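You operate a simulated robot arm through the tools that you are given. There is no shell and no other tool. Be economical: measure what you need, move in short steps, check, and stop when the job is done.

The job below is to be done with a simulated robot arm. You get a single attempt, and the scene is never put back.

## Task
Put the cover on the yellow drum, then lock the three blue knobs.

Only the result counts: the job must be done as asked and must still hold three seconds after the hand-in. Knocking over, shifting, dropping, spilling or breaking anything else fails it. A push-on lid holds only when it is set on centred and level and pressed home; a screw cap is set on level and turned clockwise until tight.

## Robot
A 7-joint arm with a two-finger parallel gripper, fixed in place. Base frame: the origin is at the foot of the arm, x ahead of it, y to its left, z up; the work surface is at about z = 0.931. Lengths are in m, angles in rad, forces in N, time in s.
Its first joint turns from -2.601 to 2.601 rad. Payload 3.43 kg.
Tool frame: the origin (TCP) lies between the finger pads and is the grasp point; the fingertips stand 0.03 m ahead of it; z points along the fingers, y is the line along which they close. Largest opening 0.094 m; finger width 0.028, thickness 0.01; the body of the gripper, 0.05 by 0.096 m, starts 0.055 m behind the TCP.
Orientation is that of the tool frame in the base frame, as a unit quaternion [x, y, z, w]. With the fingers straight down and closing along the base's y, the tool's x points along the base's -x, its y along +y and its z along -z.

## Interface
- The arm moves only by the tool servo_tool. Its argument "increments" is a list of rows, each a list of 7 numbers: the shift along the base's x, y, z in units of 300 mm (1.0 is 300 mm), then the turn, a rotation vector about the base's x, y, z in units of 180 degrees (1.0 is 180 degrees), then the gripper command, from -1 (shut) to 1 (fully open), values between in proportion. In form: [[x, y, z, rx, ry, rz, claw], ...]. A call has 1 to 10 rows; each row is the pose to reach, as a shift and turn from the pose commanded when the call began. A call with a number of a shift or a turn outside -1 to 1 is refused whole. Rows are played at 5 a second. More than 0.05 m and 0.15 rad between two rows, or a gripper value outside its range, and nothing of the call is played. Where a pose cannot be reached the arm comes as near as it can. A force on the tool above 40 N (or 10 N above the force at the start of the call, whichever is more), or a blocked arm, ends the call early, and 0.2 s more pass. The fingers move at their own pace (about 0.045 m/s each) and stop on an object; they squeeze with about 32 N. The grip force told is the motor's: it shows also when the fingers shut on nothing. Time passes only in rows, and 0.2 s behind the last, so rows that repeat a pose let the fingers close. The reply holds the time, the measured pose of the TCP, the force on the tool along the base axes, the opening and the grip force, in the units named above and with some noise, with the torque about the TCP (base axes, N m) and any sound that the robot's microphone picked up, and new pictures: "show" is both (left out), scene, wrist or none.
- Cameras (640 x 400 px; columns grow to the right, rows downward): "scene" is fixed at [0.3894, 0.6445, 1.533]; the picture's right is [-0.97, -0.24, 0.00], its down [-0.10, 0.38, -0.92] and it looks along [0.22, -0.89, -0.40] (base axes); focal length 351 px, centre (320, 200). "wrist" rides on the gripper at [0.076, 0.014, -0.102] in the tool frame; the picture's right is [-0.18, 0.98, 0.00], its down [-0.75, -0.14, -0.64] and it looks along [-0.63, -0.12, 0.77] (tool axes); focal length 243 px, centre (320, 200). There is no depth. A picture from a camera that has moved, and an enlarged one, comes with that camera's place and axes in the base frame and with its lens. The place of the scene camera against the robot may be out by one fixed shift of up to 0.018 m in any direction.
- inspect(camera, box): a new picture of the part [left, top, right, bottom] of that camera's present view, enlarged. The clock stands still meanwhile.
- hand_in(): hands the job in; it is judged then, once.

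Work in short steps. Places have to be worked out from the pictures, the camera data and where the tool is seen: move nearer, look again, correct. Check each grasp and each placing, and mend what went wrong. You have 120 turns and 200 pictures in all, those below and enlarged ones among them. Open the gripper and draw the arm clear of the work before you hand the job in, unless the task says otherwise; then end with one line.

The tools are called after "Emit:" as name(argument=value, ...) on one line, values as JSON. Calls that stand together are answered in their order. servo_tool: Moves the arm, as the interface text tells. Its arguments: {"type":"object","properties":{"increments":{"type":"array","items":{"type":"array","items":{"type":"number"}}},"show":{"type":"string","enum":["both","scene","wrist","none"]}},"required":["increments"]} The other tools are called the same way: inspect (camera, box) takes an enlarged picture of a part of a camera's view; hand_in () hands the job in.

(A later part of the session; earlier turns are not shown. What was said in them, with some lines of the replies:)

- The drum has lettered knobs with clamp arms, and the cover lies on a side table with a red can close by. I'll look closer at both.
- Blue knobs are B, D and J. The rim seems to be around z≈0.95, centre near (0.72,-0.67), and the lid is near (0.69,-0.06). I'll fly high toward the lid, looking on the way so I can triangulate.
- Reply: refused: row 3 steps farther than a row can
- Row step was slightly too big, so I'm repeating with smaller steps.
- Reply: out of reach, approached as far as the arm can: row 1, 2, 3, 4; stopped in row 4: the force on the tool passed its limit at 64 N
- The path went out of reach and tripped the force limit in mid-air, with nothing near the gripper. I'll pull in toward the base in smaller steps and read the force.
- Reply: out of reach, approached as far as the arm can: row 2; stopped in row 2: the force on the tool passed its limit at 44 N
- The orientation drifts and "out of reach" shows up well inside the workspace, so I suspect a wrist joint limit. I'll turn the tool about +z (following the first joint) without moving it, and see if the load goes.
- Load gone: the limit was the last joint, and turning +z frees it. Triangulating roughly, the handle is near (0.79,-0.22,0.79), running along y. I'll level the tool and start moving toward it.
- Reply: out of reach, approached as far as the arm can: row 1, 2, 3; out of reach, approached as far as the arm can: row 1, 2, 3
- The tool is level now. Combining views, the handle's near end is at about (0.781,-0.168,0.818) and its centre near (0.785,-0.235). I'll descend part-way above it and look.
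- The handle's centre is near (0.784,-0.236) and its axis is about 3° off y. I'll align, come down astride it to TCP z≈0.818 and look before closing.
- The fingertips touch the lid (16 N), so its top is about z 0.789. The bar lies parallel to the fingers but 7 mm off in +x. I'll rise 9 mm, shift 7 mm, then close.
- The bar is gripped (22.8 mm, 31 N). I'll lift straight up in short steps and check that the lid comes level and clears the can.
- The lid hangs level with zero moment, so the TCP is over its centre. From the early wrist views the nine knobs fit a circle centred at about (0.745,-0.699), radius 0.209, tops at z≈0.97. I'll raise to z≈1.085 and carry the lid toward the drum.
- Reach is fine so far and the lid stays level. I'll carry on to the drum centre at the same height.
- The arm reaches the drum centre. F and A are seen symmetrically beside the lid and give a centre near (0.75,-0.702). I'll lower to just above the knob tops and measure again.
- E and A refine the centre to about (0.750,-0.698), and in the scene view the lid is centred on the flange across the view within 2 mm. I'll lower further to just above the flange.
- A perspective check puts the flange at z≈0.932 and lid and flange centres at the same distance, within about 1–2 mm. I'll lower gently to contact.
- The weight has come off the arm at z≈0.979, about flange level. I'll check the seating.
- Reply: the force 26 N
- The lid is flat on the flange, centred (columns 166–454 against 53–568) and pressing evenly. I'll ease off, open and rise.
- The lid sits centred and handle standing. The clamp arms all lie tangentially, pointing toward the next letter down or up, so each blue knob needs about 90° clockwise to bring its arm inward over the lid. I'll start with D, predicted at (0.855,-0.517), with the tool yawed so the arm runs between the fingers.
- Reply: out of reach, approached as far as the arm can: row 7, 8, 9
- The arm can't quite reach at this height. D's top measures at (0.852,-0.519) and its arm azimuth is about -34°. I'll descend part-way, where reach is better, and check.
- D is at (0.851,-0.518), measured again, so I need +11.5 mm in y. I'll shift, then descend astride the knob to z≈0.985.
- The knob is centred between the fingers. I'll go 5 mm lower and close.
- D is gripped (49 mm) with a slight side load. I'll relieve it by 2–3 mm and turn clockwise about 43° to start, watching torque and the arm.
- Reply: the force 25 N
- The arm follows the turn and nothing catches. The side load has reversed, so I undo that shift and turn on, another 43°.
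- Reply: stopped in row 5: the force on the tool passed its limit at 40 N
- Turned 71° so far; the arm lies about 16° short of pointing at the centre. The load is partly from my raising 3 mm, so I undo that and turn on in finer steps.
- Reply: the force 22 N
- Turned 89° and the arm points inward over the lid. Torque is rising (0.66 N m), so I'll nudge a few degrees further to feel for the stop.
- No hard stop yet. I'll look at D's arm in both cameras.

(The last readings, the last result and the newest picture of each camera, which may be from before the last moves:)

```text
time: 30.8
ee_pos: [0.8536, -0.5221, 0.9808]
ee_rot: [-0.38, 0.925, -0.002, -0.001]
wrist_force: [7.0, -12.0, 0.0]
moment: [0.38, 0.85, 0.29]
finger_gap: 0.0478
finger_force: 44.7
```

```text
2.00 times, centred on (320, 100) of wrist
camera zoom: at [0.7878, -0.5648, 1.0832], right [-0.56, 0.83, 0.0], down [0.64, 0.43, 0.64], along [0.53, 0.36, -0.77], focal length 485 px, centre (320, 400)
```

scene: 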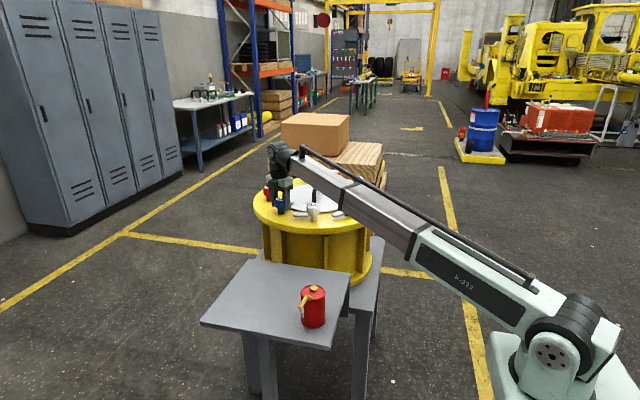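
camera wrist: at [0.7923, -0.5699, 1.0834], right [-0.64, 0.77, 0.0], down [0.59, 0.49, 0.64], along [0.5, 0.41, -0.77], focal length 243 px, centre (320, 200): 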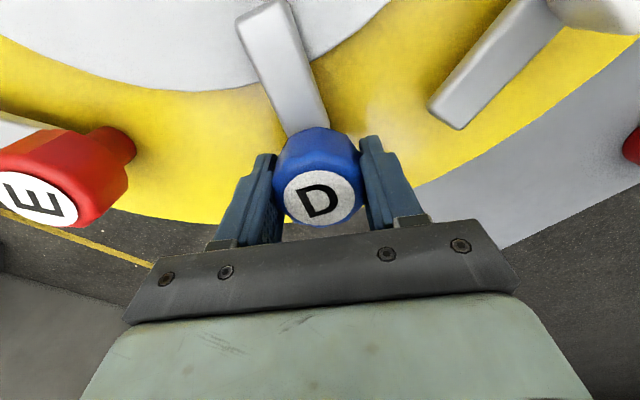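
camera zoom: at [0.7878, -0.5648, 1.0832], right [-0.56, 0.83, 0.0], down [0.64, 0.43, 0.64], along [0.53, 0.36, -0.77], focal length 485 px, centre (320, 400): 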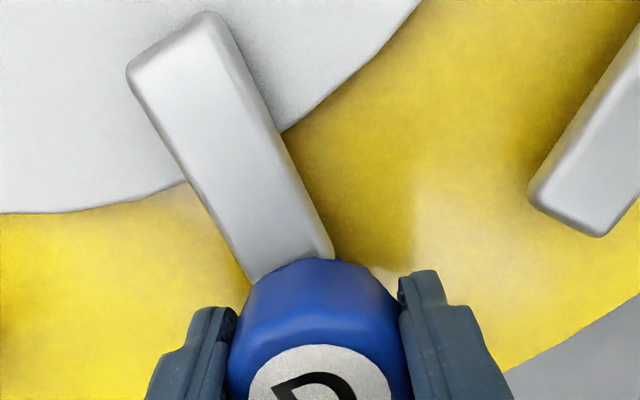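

The arm tip is at (0.812,-0.588), so its azimuth is -120°, exactly toward the centre, while the tool went about 5° further. That suggests the knob is at its stop. One more small nudge will confirm.

Emit:
servo_tool(increments=[[0, 0, 0, 0, 0, -0.02, -1], [0, 0, 0, 0, 0, -0.035, -1], [0, 0, 0, 0, 0, -0.035, -1]], show="none")

Emit:
inspect(camera="wrist", box=[160, 0, 480, 200])

```text
time: 31.6
ee_pos: [0.8523, -0.5216, 0.9817]
ee_rot: [-0.329, 0.944, -0.001, -0.001]
wrist_force: [4.7, -13.5, -1.9]
moment: [0.46, 0.65, 0.45]
finger_gap: 0.0475
finger_force: 44.7
```

```text
2.00 times, centred on (320, 100) of wrist
camera zoom: at [0.7836, -0.5574, 1.0832], right [-0.47, 0.88, 0.0], down [0.68, 0.36, 0.64], along [0.57, 0.3, -0.77], focal length 485 px, centre (320, 400)
```

zoom: 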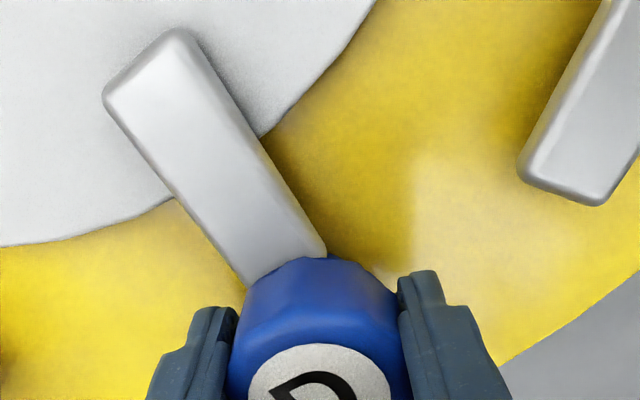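

The arm stays put while the tool slips, so D is at its locked stop. I'll open, rise and start turning toward B's yaw.

Emit:
servo_tool(increments=[[0, 0, 0, 0, 0, 0.01, 1], [0, 0, 0, 0, 0, 0.01, 1], [0, 0, 0, 0, 0, 0.01, 1], [0, 0, 0.14, 0, 0, 0.01, 1], [0, 0, 0.28, 0, 0, 0.01, 1], [-0.05, 0, 0.28, 0, 0, 0.05, 1], [-0.1, 0, 0.28, 0, 0, 0.09, 1], [-0.15, 0, 0.28, 0, 0, 0.13, 1], [-0.2, -0.0, 0.28, 0, 0, 0.17, 1], [-0.25, -0.0, 0.28, 0, 0, 0.21, 1]], show="none")

Emit:
servo_tool(increments=[[-0.05, 0, 0, 0, 0, 0.045, 1], [-0.1, 0, 0, 0, 0, 0.09, 1], [-0.15, 0, 0, 0, 0, 0.135, 1], [-0.2, 0, 0, 0, 0, 0.18, 1], [-0.25, 0, 0, 0, 0, 0.225, 1], [-0.3, -0.01, 0, 0, 0, 0.27, 1], [-0.35, -0.03, 0, 0, 0, 0.315, 1], [-0.4, -0.05, 0, 0, 0, 0.36, 1], [-0.45, -0.07, 0, 0, 0, 0.405, 1], [-0.5, -0.09, 0, 0, 0, 0.45, 1]], show="none")

Emit:
servo_tool(increments=[[-0.03, -0.01, 0, 0, 0, 0.045, 1], [-0.06, -0.02, 0, 0, 0, 0.09, 1], [-0.09, -0.03, 0, 0, 0, 0.135, 1], [-0.12, -0.05, 0, 0, 0, 0.18, 1], [-0.12, -0.05, 0, 0, 0, 0.225, 1], [-0.12, -0.05, 0, 0, 0, 0.27, 1], [-0.12, -0.05, 0, 0, 0, 0.315, 1], [-0.12, -0.05, 0, 0, 0, 0.36, 1], [-0.12, -0.05, 0, 0, 0, 0.4, 1], [-0.12, -0.05, 0, 0, 0, 0.4, 1]], show="both")

```text
time: 33.8
ee_pos: [0.7782, -0.5217, 1.0664]
ee_rot: [-0.618, 0.786, -0.001, -0.001]
wrist_force: [1.0, -0.2, 0.4]
moment: [-0.04, 0.0, 0.01]
finger_gap: 0.0941
finger_force: 0.1
```

```text
time: 36.0
ee_pos: [0.6749, -0.5268, 1.0641]
ee_rot: [0.914, -0.405, 0.001, -0.001]
wrist_force: [-0.8, 0.5, 0.0]
moment: [-0.04, 0.0, 0.01]
finger_gap: 0.0939
finger_force: 0.1
out of reach, approached as far as the arm can: row 7, 8, 9, 10
```

```text
time: 38.2
ee_pos: [0.6737, -0.5271, 1.0657]
ee_rot: [0.915, -0.404, 0.001, 0.0]
wrist_force: [0.0, 0.2, -0.1]
moment: [0.02, -0.01, 0.04]
finger_gap: 0.0939
finger_force: 0.0
out of reach, approached as far as the arm can: row 1, 2, 3, 4, 5, 6, 7, 8, 9, 10
camera wrist: at [0.7135, -0.5928, 1.1673], right [-0.85, -0.53, 0.0], down [-0.41, 0.65, 0.64], along [-0.33, 0.55, -0.77], focal length 243 px, centre (320, 200)
```

scene: 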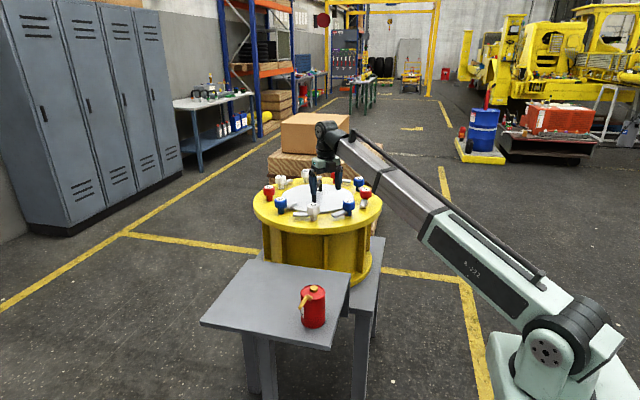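
wrist: 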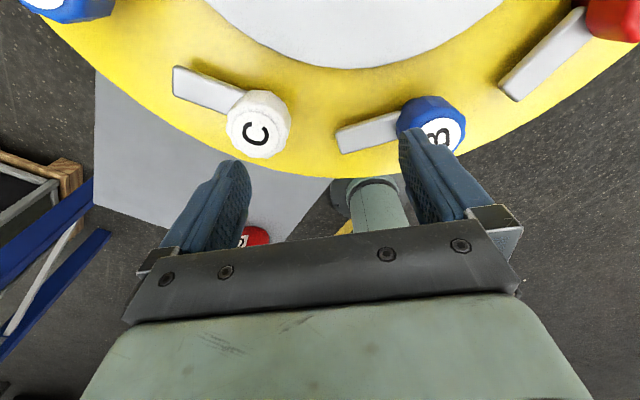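

Now it's clear the last joint only spans tool yaw of about -145° to -9° relative to the arm's azimuth. For B I'll therefore start with the tool x at about -98°, which still leaves the clamp arm clear of the fingers, and turn to about -185°.

Emit:
servo_tool(increments=[[-0.04, -0.02, 0, 0, 0, -0.04, 1], [-0.08, -0.04, 0, 0, 0, -0.08, 1], [-0.12, -0.06, 0, 0, 0, -0.12, 1], [-0.16, -0.08, 0, 0, 0, -0.16, 1], [-0.2, -0.1, 0, 0, 0, -0.2, 1], [-0.24, -0.12, 0, 0, 0, -0.24, 1], [-0.279, -0.13, 0, 0, 0, -0.279, 1], [-0.279, -0.13, 0, 0, 0, -0.279, 1]], show="both")

```text
time: 40.0
ee_pos: [0.5906, -0.5673, 1.0617]
ee_rot: [-0.656, 0.755, -0.001, 0.001]
wrist_force: [0.3, 0.7, 0.6]
moment: [-0.03, 0.0, 0.02]
finger_gap: 0.0939
finger_force: 0.1
camera wrist: at [0.5644, -0.64, 1.1652], right [-0.95, 0.32, 0.0], down [0.24, 0.73, 0.64], along [0.21, 0.61, -0.77], focal length 243 px, centre (320, 200)
```

scene: 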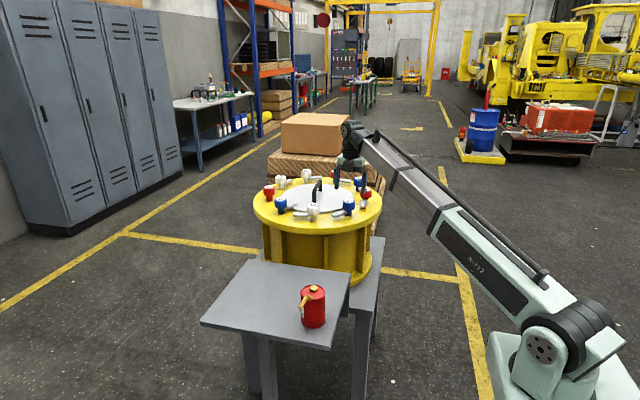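
wrist: 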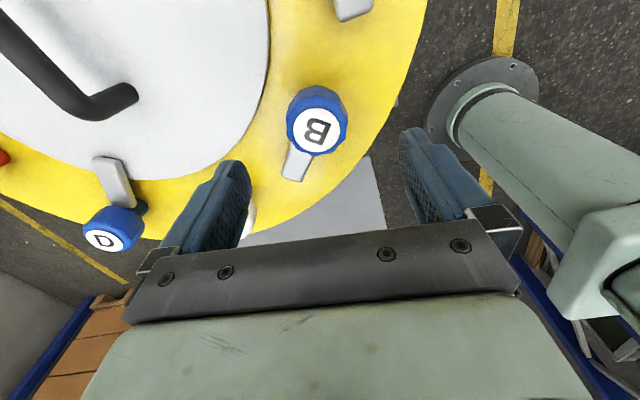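

B measures at (0.592,-0.567), under the tool, with its arm about 55° away from the finger line. I'll descend.

Emit:
servo_tool(increments=[[0.004, 0.002, -0.1, 0, 0, 0, 1], [0.004, 0.002, -0.2, 0, 0, 0, 1], [0.004, 0.002, -0.263, 0, 0, 0, 1], [0.004, 0.002, -0.263, 0, 0, 0, 1]], show="wrist")

```text
time: 41.0
ee_pos: [0.5921, -0.5661, 0.9831]
ee_rot: [-0.656, 0.754, -0.003, 0.001]
wrist_force: [-0.2, 0.2, 0.3]
moment: [0.01, -0.01, -0.02]
finger_gap: 0.0938
finger_force: 0.1
camera wrist: at [0.5654, -0.6387, 1.0864], right [-0.95, 0.32, 0.0], down [0.24, 0.73, 0.64], along [0.21, 0.61, -0.77], focal length 243 px, centre (320, 200)
```

wrist: 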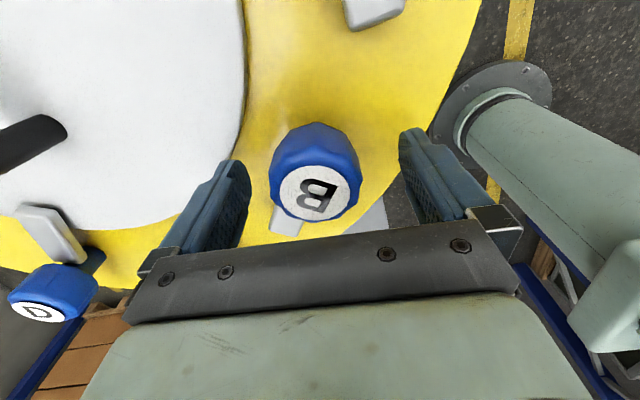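

Centred. Closing on B.

Emit:
servo_tool(increments=[[0, 0, -0.005, 0, 0, 0, -1], [0, 0, -0.005, 0, 0, 0, -1], [0, 0, -0.005, 0, 0, 0, -1], [0, 0, -0.005, 0, 0, 0, -1]], show="wrist")

```text
time: 42.0
ee_pos: [0.5931, -0.567, 0.9836]
ee_rot: [-0.656, 0.754, -0.003, 0.0]
wrist_force: [18.2, -7.7, 1.8]
moment: [0.06, -0.03, -0.53]
finger_gap: 0.0483
finger_force: 39.0
camera wrist: at [0.5674, -0.6398, 1.0853], right [-0.95, 0.32, -0.01], down [0.24, 0.73, 0.64], along [0.21, 0.61, -0.77], focal length 243 px, centre (320, 200)
```

wrist: 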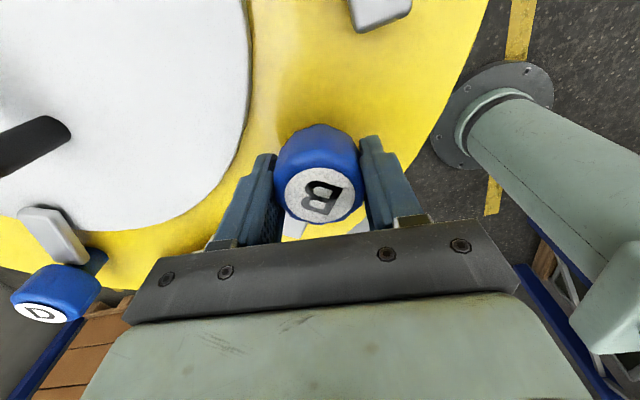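

B is gripped. I'll relieve by 1.5 mm and turn clockwise about 45°.

Emit:
servo_tool(increments=[[0.006, -0.002, 0, 0, 0, 0, -1], [0.006, -0.002, 0, 0, 0, -0.04, -1], [0.006, -0.002, 0, 0, 0, -0.08, -1], [0.006, -0.002, 0, 0, 0, -0.12, -1], [0.006, -0.002, 0, 0, 0, -0.16, -1], [0.006, -0.002, 0, 0, 0, -0.2, -1], [0.006, -0.002, 0, 0, 0, -0.25, -1]], show="wrist")

```text
refused: row 7 steps farther than a row can; nothing moved
```

The last step was too large; I'm repeating with it at -0.24.

Emit:
servo_tool(increments=[[0.006, -0.002, 0, 0, 0, 0, -1], [0.006, -0.002, 0, 0, 0, -0.04, -1], [0.006, -0.002, 0, 0, 0, -0.08, -1], [0.006, -0.002, 0, 0, 0, -0.12, -1], [0.006, -0.002, 0, 0, 0, -0.16, -1], [0.006, -0.002, 0, 0, 0, -0.2, -1], [0.006, -0.002, 0, 0, 0, -0.24, -1]], show="wrist")

```text
time: 43.6
ee_pos: [0.594, -0.5675, 0.9827]
ee_rot: [-0.331, 0.944, -0.002, -0.001]
wrist_force: [4.7, -20.4, 15.4]
moment: [0.23, 1.63, 0.01]
finger_gap: 0.0473
finger_force: 45.0
camera wrist: at [0.5243, -0.6033, 1.0852], right [-0.47, 0.88, 0.0], down [0.68, 0.36, 0.64], along [0.57, 0.3, -0.77], focal length 243 px, centre (320, 200)
```

wrist: 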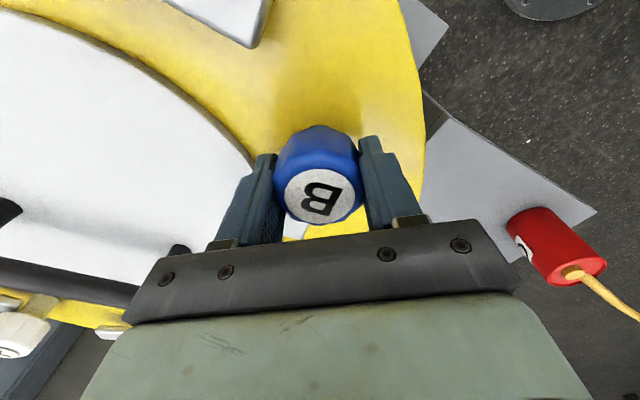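

43° done and the label is still aligned with the fingers. I'll shift slightly in -y to relieve the load and continue the turn.

Emit:
servo_tool(increments=[[0.0, -0.005, 0, 0, 0, -0.02, -1], [0.0, -0.005, 0, 0, 0, -0.06, -1], [0.0, -0.005, 0, 0, 0, -0.1, -1], [0.0, -0.005, 0, 0, 0, -0.14, -1], [0.0, -0.005, 0, 0, 0, -0.18, -1], [0.0, -0.005, 0, 0, 0, -0.21, -1], [0.0, -0.005, 0, 0, 0, -0.235, -1]], show="both")

```text
time: 45.2
ee_pos: [0.594, -0.5678, 0.9829]
ee_rot: [0.031, 1.0, -0.002, 0.0]
wrist_force: [-4.9, -4.9, 16.2]
moment: [0.82, -0.77, -0.01]
finger_gap: 0.0475
finger_force: 45.0
camera wrist: at [0.5178, -0.5486, 1.085], right [0.24, 0.97, 0.0], down [0.74, -0.19, 0.64], along [0.62, -0.16, -0.77], focal length 243 px, centre (320, 200)
```

scene: 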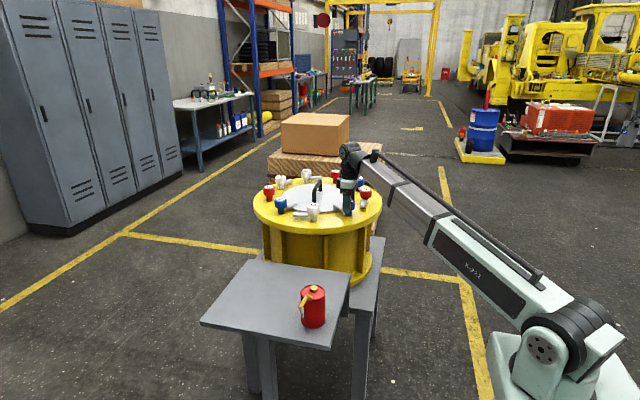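
wrist: 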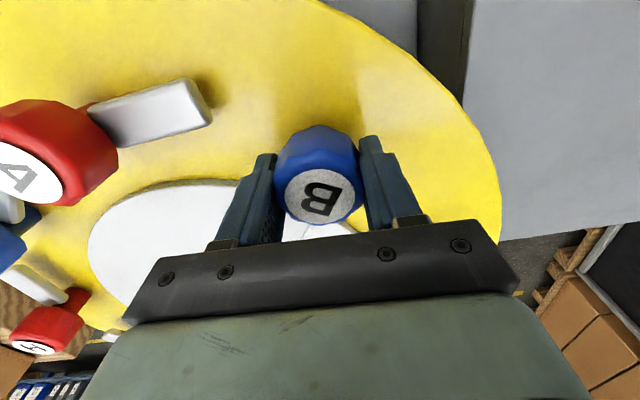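

Turned 85.6° with no stop felt yet, and the joint limit is near. I'll release, rise, and re-grip at a fresh yaw of about -58° to finish the turn.

Emit:
servo_tool(increments=[[0, 0, 0, 0, 0, 0, 1], [0, 0, 0, 0, 0, 0, 1], [0, 0, 0, 0, 0, 0, 1], [0, 0, 0.14, 0, 0, 0, 1], [0, 0, 0.25, 0, 0, 0.0, 1], [0, 0, 0.25, 0, 0, 0.045, 1], [0, 0, 0.25, 0, 0, 0.09, 1], [0, 0, 0.25, 0, 0, 0.135, 1], [0, 0, 0.25, 0, 0, 0.18, 1], [0, 0, 0.25, 0, 0, 0.225, 1]], show="none")

Emit:
servo_tool(increments=[[0, 0, 0, 0, 0, 0.045, 1], [0, 0, 0, 0, 0, 0.09, 1], [0, 0, 0, 0, 0, 0.135, 1], [0, 0, 0, 0, 0, 0.18, 1], [0, 0, 0, 0, 0, 0.225, 1], [0, 0, 0, 0, 0, 0.27, 1], [0, 0, 0, 0, 0, 0.315, 1], [0, 0, 0, 0, 0, 0.36, 1], [0, 0, 0, 0, 0, 0.405, 1], [0, 0, 0, 0, 0, 0.45, 1]], show="both")

```text
time: 47.4
ee_pos: [0.5931, -0.5678, 1.0574]
ee_rot: [-0.318, 0.948, -0.002, -0.001]
wrist_force: [0.4, 0.2, -0.5]
moment: [0.01, 0.0, 0.02]
finger_gap: 0.0938
finger_force: 0.0
```

```text
time: 49.6
ee_pos: [0.5933, -0.5665, 1.0576]
ee_rot: [0.859, -0.513, 0.001, -0.002]
wrist_force: [0.7, 0.8, 0.4]
moment: [0.01, 0.0, -0.01]
finger_gap: 0.0937
finger_force: 0.1
camera wrist: at [0.6162, -0.6412, 1.1601], right [-0.95, -0.3, 0.0], down [-0.23, 0.73, 0.64], along [-0.19, 0.61, -0.77], focal length 243 px, centre (320, 200)
```

scene: 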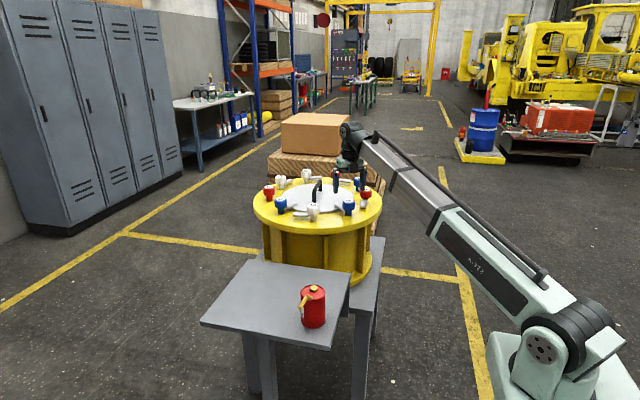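
wrist: 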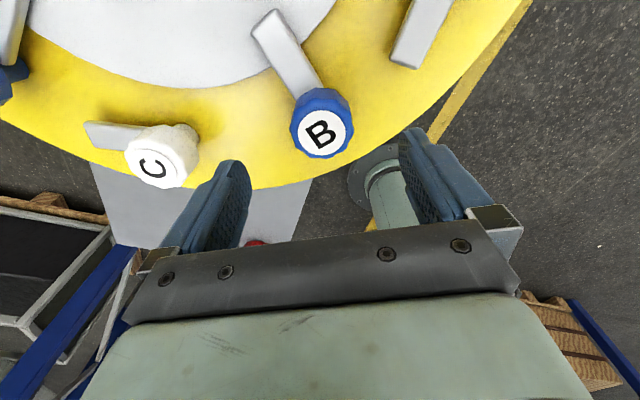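

B's arm now points about -42°, nearly radial. I'll re-grip and turn until it slips at the stop.

Emit:
servo_tool(increments=[[0, 0, -0.1, 0, 0, 0, 1], [0, 0, -0.2, 0, 0, 0, 1], [0, 0, -0.248, 0, 0, 0, 1], [0, 0, -0.248, 0, 0, 0, -1], [0, 0, -0.248, 0, 0, 0, -1], [0, 0, -0.248, 0, 0, 0, -1], [0, 0, -0.248, 0, 0, 0, -1]], show="none")

Emit:
inspect(camera="wrist", box=[160, 0, 480, 200])

Emit:
servo_tool(increments=[[0, 0, 0, 0, 0, -0.02, -1], [0, 0, 0, 0, 0, -0.04, -1], [0, 0, 0, 0, 0, -0.06, -1], [0, 0, 0, 0, 0, -0.06, -1]], show="none")

Emit:
inspect(camera="wrist", box=[160, 0, 480, 200])

```text
time: 51.2
ee_pos: [0.5929, -0.5684, 0.9822]
ee_rot: [0.857, -0.515, 0.001, -0.001]
wrist_force: [-8.3, -4.0, -3.5]
moment: [-0.28, 0.33, -0.06]
finger_gap: 0.0474
finger_force: 37.5
```

```text
2.00 times, centred on (320, 100) of wrist
camera zoom: at [0.6152, -0.6418, 1.0858], right [-0.95, -0.3, 0.0], down [-0.23, 0.73, 0.64], along [-0.19, 0.61, -0.77], focal length 485 px, centre (320, 400)
```

zoom: 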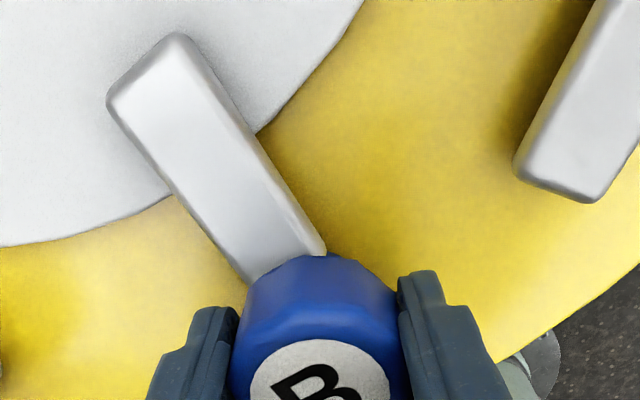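

```text
time: 52.2
ee_pos: [0.5932, -0.5684, 0.9836]
ee_rot: [0.805, -0.593, 0.002, -0.001]
wrist_force: [-10.9, -4.7, -3.5]
moment: [-0.2, 0.12, 1.45]
finger_gap: 0.0476
finger_force: 44.8
```

```text
2.00 times, centred on (320, 100) of wrist
camera zoom: at [0.6008, -0.6447, 1.0857], right [-0.99, -0.12, 0.0], down [-0.09, 0.76, 0.64], along [-0.07, 0.64, -0.77], focal length 485 px, centre (320, 400)
```

zoom: 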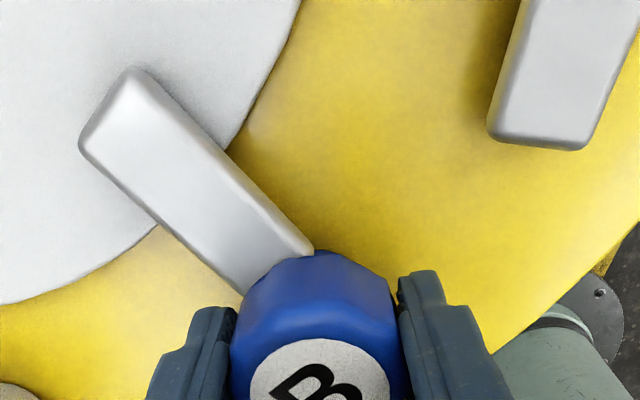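

Torque 1.45 N m and the arm stayed while the tool turned, so B is at its stop. I'll release, rise and go over to J near (0.592,-0.834).

Emit:
servo_tool(increments=[[0, 0, 0, 0, 0, 0.01, 1], [0, 0, 0, 0, 0, 0.01, 1], [0, 0, 0, 0, 0, 0.01, 1], [0, 0, 0.14, 0, 0, 0.01, 1], [0, 0, 0.26, 0, 0, 0.01, 1], [0, -0.15, 0.26, 0, 0, 0.01, 1], [0, -0.3, 0.26, 0, 0, 0.01, 1], [0, -0.45, 0.26, 0, 0, 0.01, 1], [0, -0.6, 0.26, 0, 0, 0.01, 1], [0, -0.75, 0.26, 0, 0, 0.01, 1]], show="none")

Emit:
servo_tool(increments=[[0, -0.13, 0, 0, 0, 0, 1], [0, -0.13, 0, 0, 0, 0, 1]], show="both")

```text
time: 54.4
ee_pos: [0.5951, -0.795, 1.0621]
ee_rot: [0.815, -0.58, 0.001, -0.001]
wrist_force: [0.0, 1.3, 0.2]
moment: [-0.02, -0.01, -0.01]
finger_gap: 0.0938
finger_force: 0.0
```

```text
time: 55.0
ee_pos: [0.595, -0.8315, 1.0607]
ee_rot: [0.814, -0.58, 0.002, 0.0]
wrist_force: [-0.1, 0.3, -0.3]
moment: [-0.01, -0.01, 0.01]
finger_gap: 0.0939
finger_force: 0.0
camera wrist: at [0.6043, -0.9079, 1.1636], right [-0.99, -0.15, 0.0], down [-0.12, 0.76, 0.64], along [-0.09, 0.63, -0.77], focal length 243 px, centre (320, 200)
```

scene: 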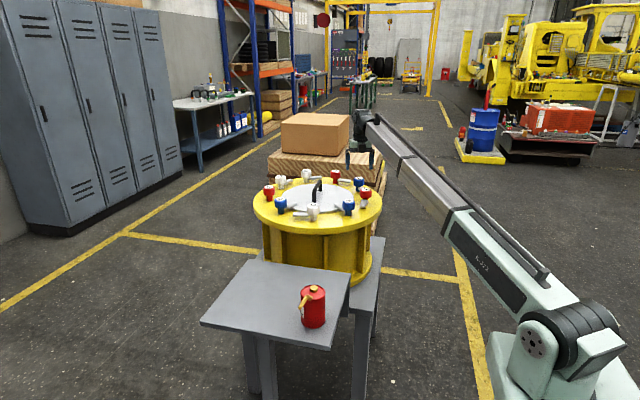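
wrist: 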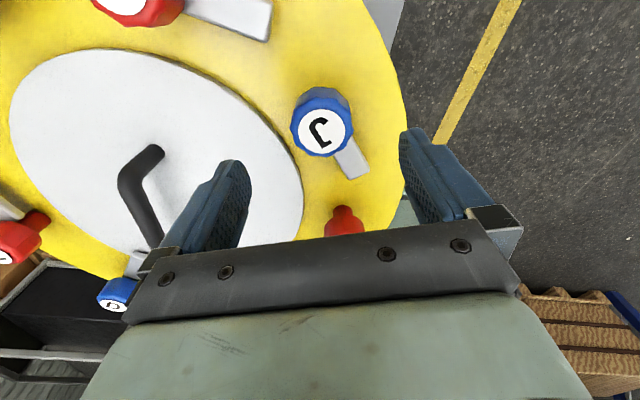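

J measures at (0.592,-0.830) and its arm is about 20° off the tool's x line, so the fingers are clear. I'll descend and look.

Emit:
servo_tool(increments=[[-0.01, 0.003, -0.1, 0, 0, 0, 1], [-0.01, 0.003, -0.2, 0, 0, 0, 1], [-0.01, 0.003, -0.258, 0, 0, 0, 1], [-0.01, 0.003, -0.258, 0, 0, 0, 1]], show="wrist")

```text
time: 56.0
ee_pos: [0.591, -0.8315, 0.9851]
ee_rot: [0.815, -0.58, 0.001, -0.001]
wrist_force: [0.1, 0.1, -1.1]
moment: [-0.03, -0.04, 0.01]
finger_gap: 0.094
finger_force: 0.1
camera wrist: at [0.601, -0.9073, 1.087], right [-0.99, -0.15, 0.0], down [-0.12, 0.76, 0.64], along [-0.09, 0.63, -0.77], focal length 243 px, centre (320, 200)
```

wrist: 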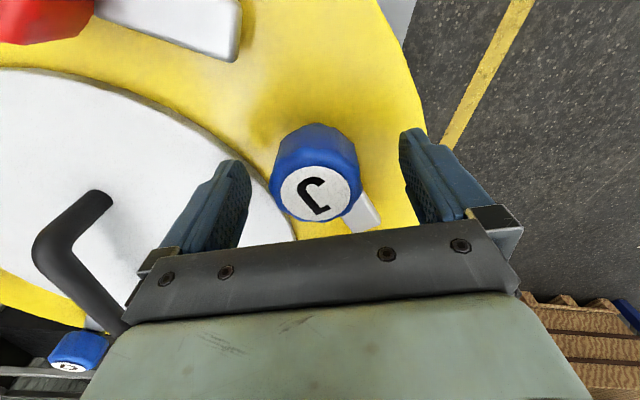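

The knob is centred between the fingers. I'll close and turn clockwise about 43°.

Emit:
servo_tool(increments=[[0.002, 0, -0.005, 0, 0, 0, -1], [0.002, 0, -0.005, 0, 0, 0, -1], [0.002, 0, -0.005, 0, 0, 0, -1], [0.002, 0, -0.005, 0, 0, 0, -1]], show="none")

Emit:
servo_tool(increments=[[0.002, 0, 0, 0, 0, -0.03, -1], [0.002, 0, 0, 0, 0, -0.06, -1], [0.002, 0, 0, 0, 0, -0.09, -1], [0.002, 0, 0, 0, 0, -0.13, -1], [0.002, 0, 0, 0, 0, -0.17, -1], [0.002, 0, 0, 0, 0, -0.21, -1], [0.002, 0, 0, 0, 0, -0.24, -1]], show="wrist")

```text
time: 57.0
ee_pos: [0.5928, -0.8326, 0.9831]
ee_rot: [0.814, -0.581, 0.003, -0.002]
wrist_force: [11.3, 1.6, -0.6]
moment: [-0.21, 0.43, -0.01]
finger_gap: 0.0474
finger_force: 38.3
```

```text
time: 58.6
ee_pos: [0.5941, -0.8309, 0.9823]
ee_rot: [-0.543, 0.84, -0.002, -0.001]
wrist_force: [18.6, 1.7, 11.3]
moment: [0.59, 1.28, 0.05]
finger_gap: 0.0475
finger_force: 45.0
camera wrist: at [0.548, -0.894, 1.085], right [-0.82, 0.57, 0.0], down [0.44, 0.63, 0.64], along [0.37, 0.52, -0.77], focal length 243 px, centre (320, 200)
```

wrist: 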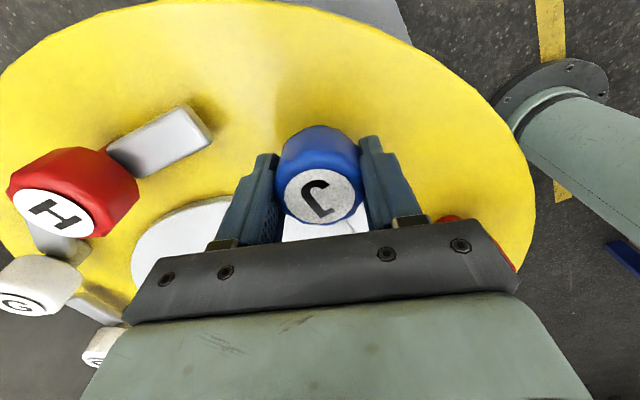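

J turns with the tool. I'll continue past 85° toward its stop.

Emit:
servo_tool(increments=[[0.005, 0, 0.003, 0, 0, -0.02, -1], [0.005, 0, 0.003, 0, 0, -0.06, -1], [0.005, 0, 0.003, 0, 0, -0.1, -1], [0.005, 0, 0.003, 0, 0, -0.14, -1], [0.005, 0, 0.003, 0, 0, -0.18, -1], [0.005, 0, 0.003, 0, 0, -0.21, -1], [0.005, 0, 0.003, 0, 0, -0.24, -1], [0.005, 0, 0.003, 0, 0, -0.26, -1]], show="wrist")

```text
time: 60.4
ee_pos: [0.5936, -0.8304, 0.9811]
ee_rot: [-0.165, 0.986, -0.002, -0.001]
wrist_force: [6.3, -1.1, -3.1]
moment: [0.8, 0.22, 0.01]
finger_gap: 0.0473
finger_force: 44.5
camera wrist: at [0.5163, -0.8421, 1.085], right [-0.15, 0.99, 0.0], down [0.76, 0.11, 0.64], along [0.63, 0.09, -0.77], focal length 243 px, centre (320, 200)
```

wrist: 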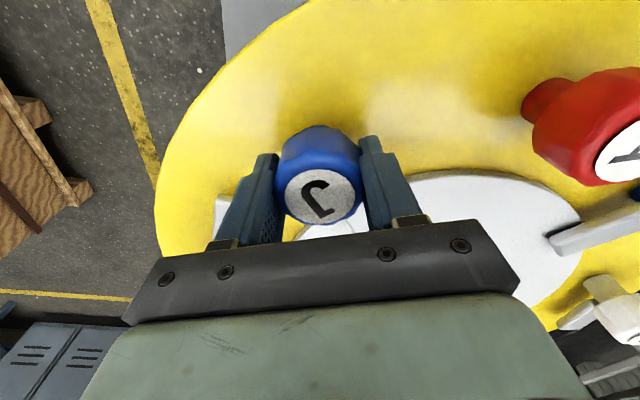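

Turned 90°, and torque is still zero. I'll nudge on 9° to find the stop.

Emit:
servo_tool(increments=[[0, 0, 0, 0, 0, -0.02, -1], [0, 0, 0, 0, 0, -0.04, -1], [0, 0, 0, 0, 0, -0.05, -1], [0, 0, 0, 0, 0, -0.05, -1]], show="wrist")

```text
time: 61.4
ee_pos: [0.5932, -0.8302, 0.9839]
ee_rot: [-0.089, 0.996, -0.002, -0.001]
wrist_force: [2.4, -4.4, -1.9]
moment: [0.68, 0.72, 1.39]
finger_gap: 0.0472
finger_force: 45.2
camera wrist: at [0.5155, -0.8301, 1.085], right [0.01, 1.0, 0.0], down [0.77, 0.0, 0.64], along [0.64, -0.01, -0.77], focal length 243 px, centre (320, 200)
```

wrist: 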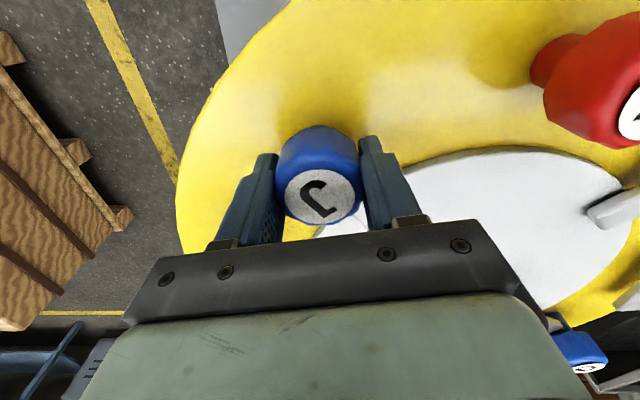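

Torque jumped to 1.39 N m, so J is at its stop. I'll release, rise and look at all three knobs.

Emit:
servo_tool(increments=[[0, 0, 0, 0, 0, 0.008, 1], [0, 0, 0, 0, 0, 0.008, 1], [0, 0, 0, 0, 0, 0.008, 1], [0, 0, 0.14, 0, 0, 0.008, 1], [0, 0, 0.28, 0, 0, 0.008, 1], [0, 0.06, 0.42, 0, 0, 0.008, 1], [0.0, 0.12, 0.54, 0, 0, 0.008, 1], [0.0, 0.12, 0.54, 0, 0, 0.008, 1]], show="both")

Emit:
inspect(camera="scene", box=[240, 150, 400, 250])

```text
time: 63.2
ee_pos: [0.5947, -0.7967, 1.1461]
ee_rot: [-0.1, 0.995, -0.002, -0.001]
wrist_force: [0.4, 0.3, -0.2]
moment: [0.01, -0.02, -0.01]
finger_gap: 0.0941
finger_force: 0.1
camera wrist: at [0.5166, -0.7965, 1.2489], right [-0.02, 1.0, 0.0], down [0.77, 0.01, 0.64], along [0.64, 0.01, -0.77], focal length 243 px, centre (320, 200)
```

scene: 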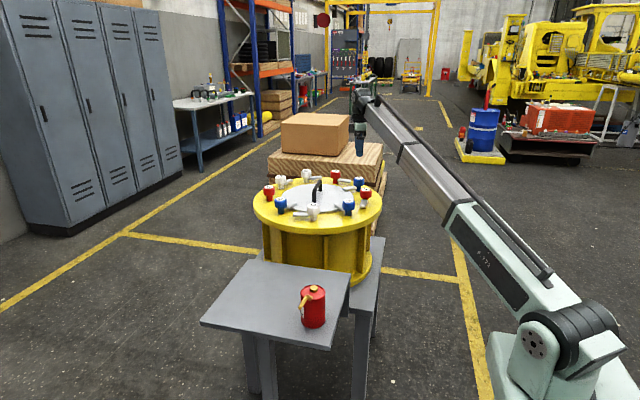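
wrist: 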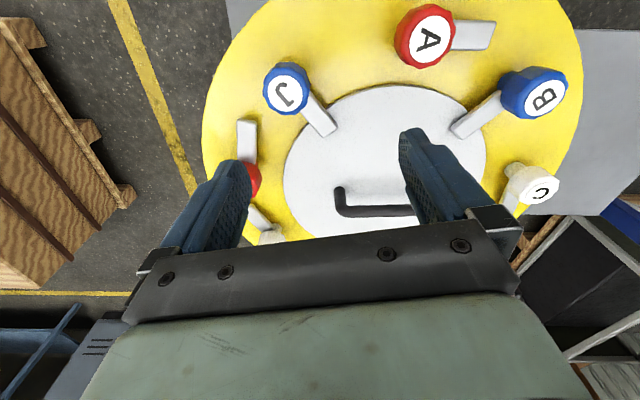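

```text
4.00 times, centred on (320, 200) of scene
camera zoom: at [0.3894, 0.6445, 1.533], right [-0.97, -0.24, 0.0], down [-0.1, 0.38, -0.92], along [0.22, -0.89, -0.4], focal length 1405 px, centre (320, 200)
```

zoom: 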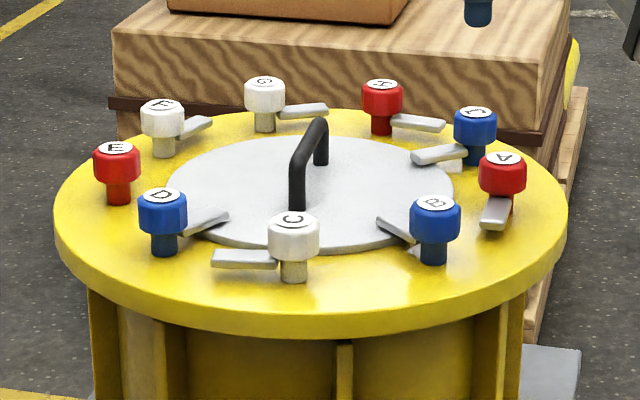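

All three blue arms (B, D, J) point inward over the lid, the lid is centred, and the other knobs and the can are as they were. I'll draw the arm clear of the drum before handing in.

Emit:
servo_tool(increments=[[-0.12, 0, 0.05, 0, 0, 0, 1], [-0.24, 0, 0.1, 0, 0, 0, 1], [-0.36, 0, 0.1, 0, 0, 0, 1], [-0.48, 0, 0.1, 0, 0, 0, 1], [-0.48, 0, 0.1, 0, 0, 0, 1]], show="scene")

```text
time: 64.4
ee_pos: [0.4495, -0.7964, 1.1771]
ee_rot: [-0.101, 0.995, -0.001, -0.001]
wrist_force: [0.7, -0.2, 0.4]
moment: [0.0, 0.04, 0.0]
finger_gap: 0.0941
finger_force: 0.0
```

scene: 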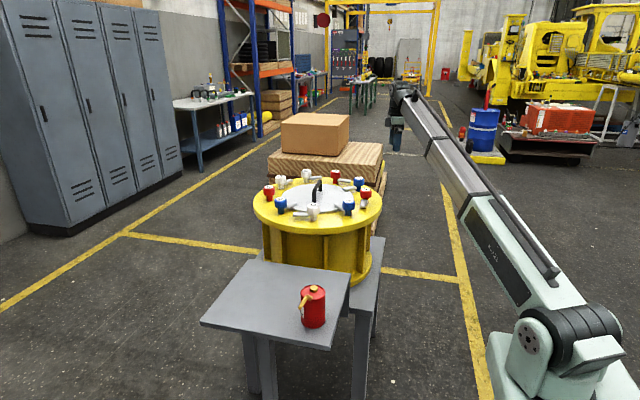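

The arm is clear and the gripper open, so I'm handing in.

Emit:
hand_in()

```text
The job is handed in.
```

The cover is on the yellow drum, centred and flat, and the three blue knobs (B, D and J) are turned to their stops with their arms over the cover; the job is handed in.
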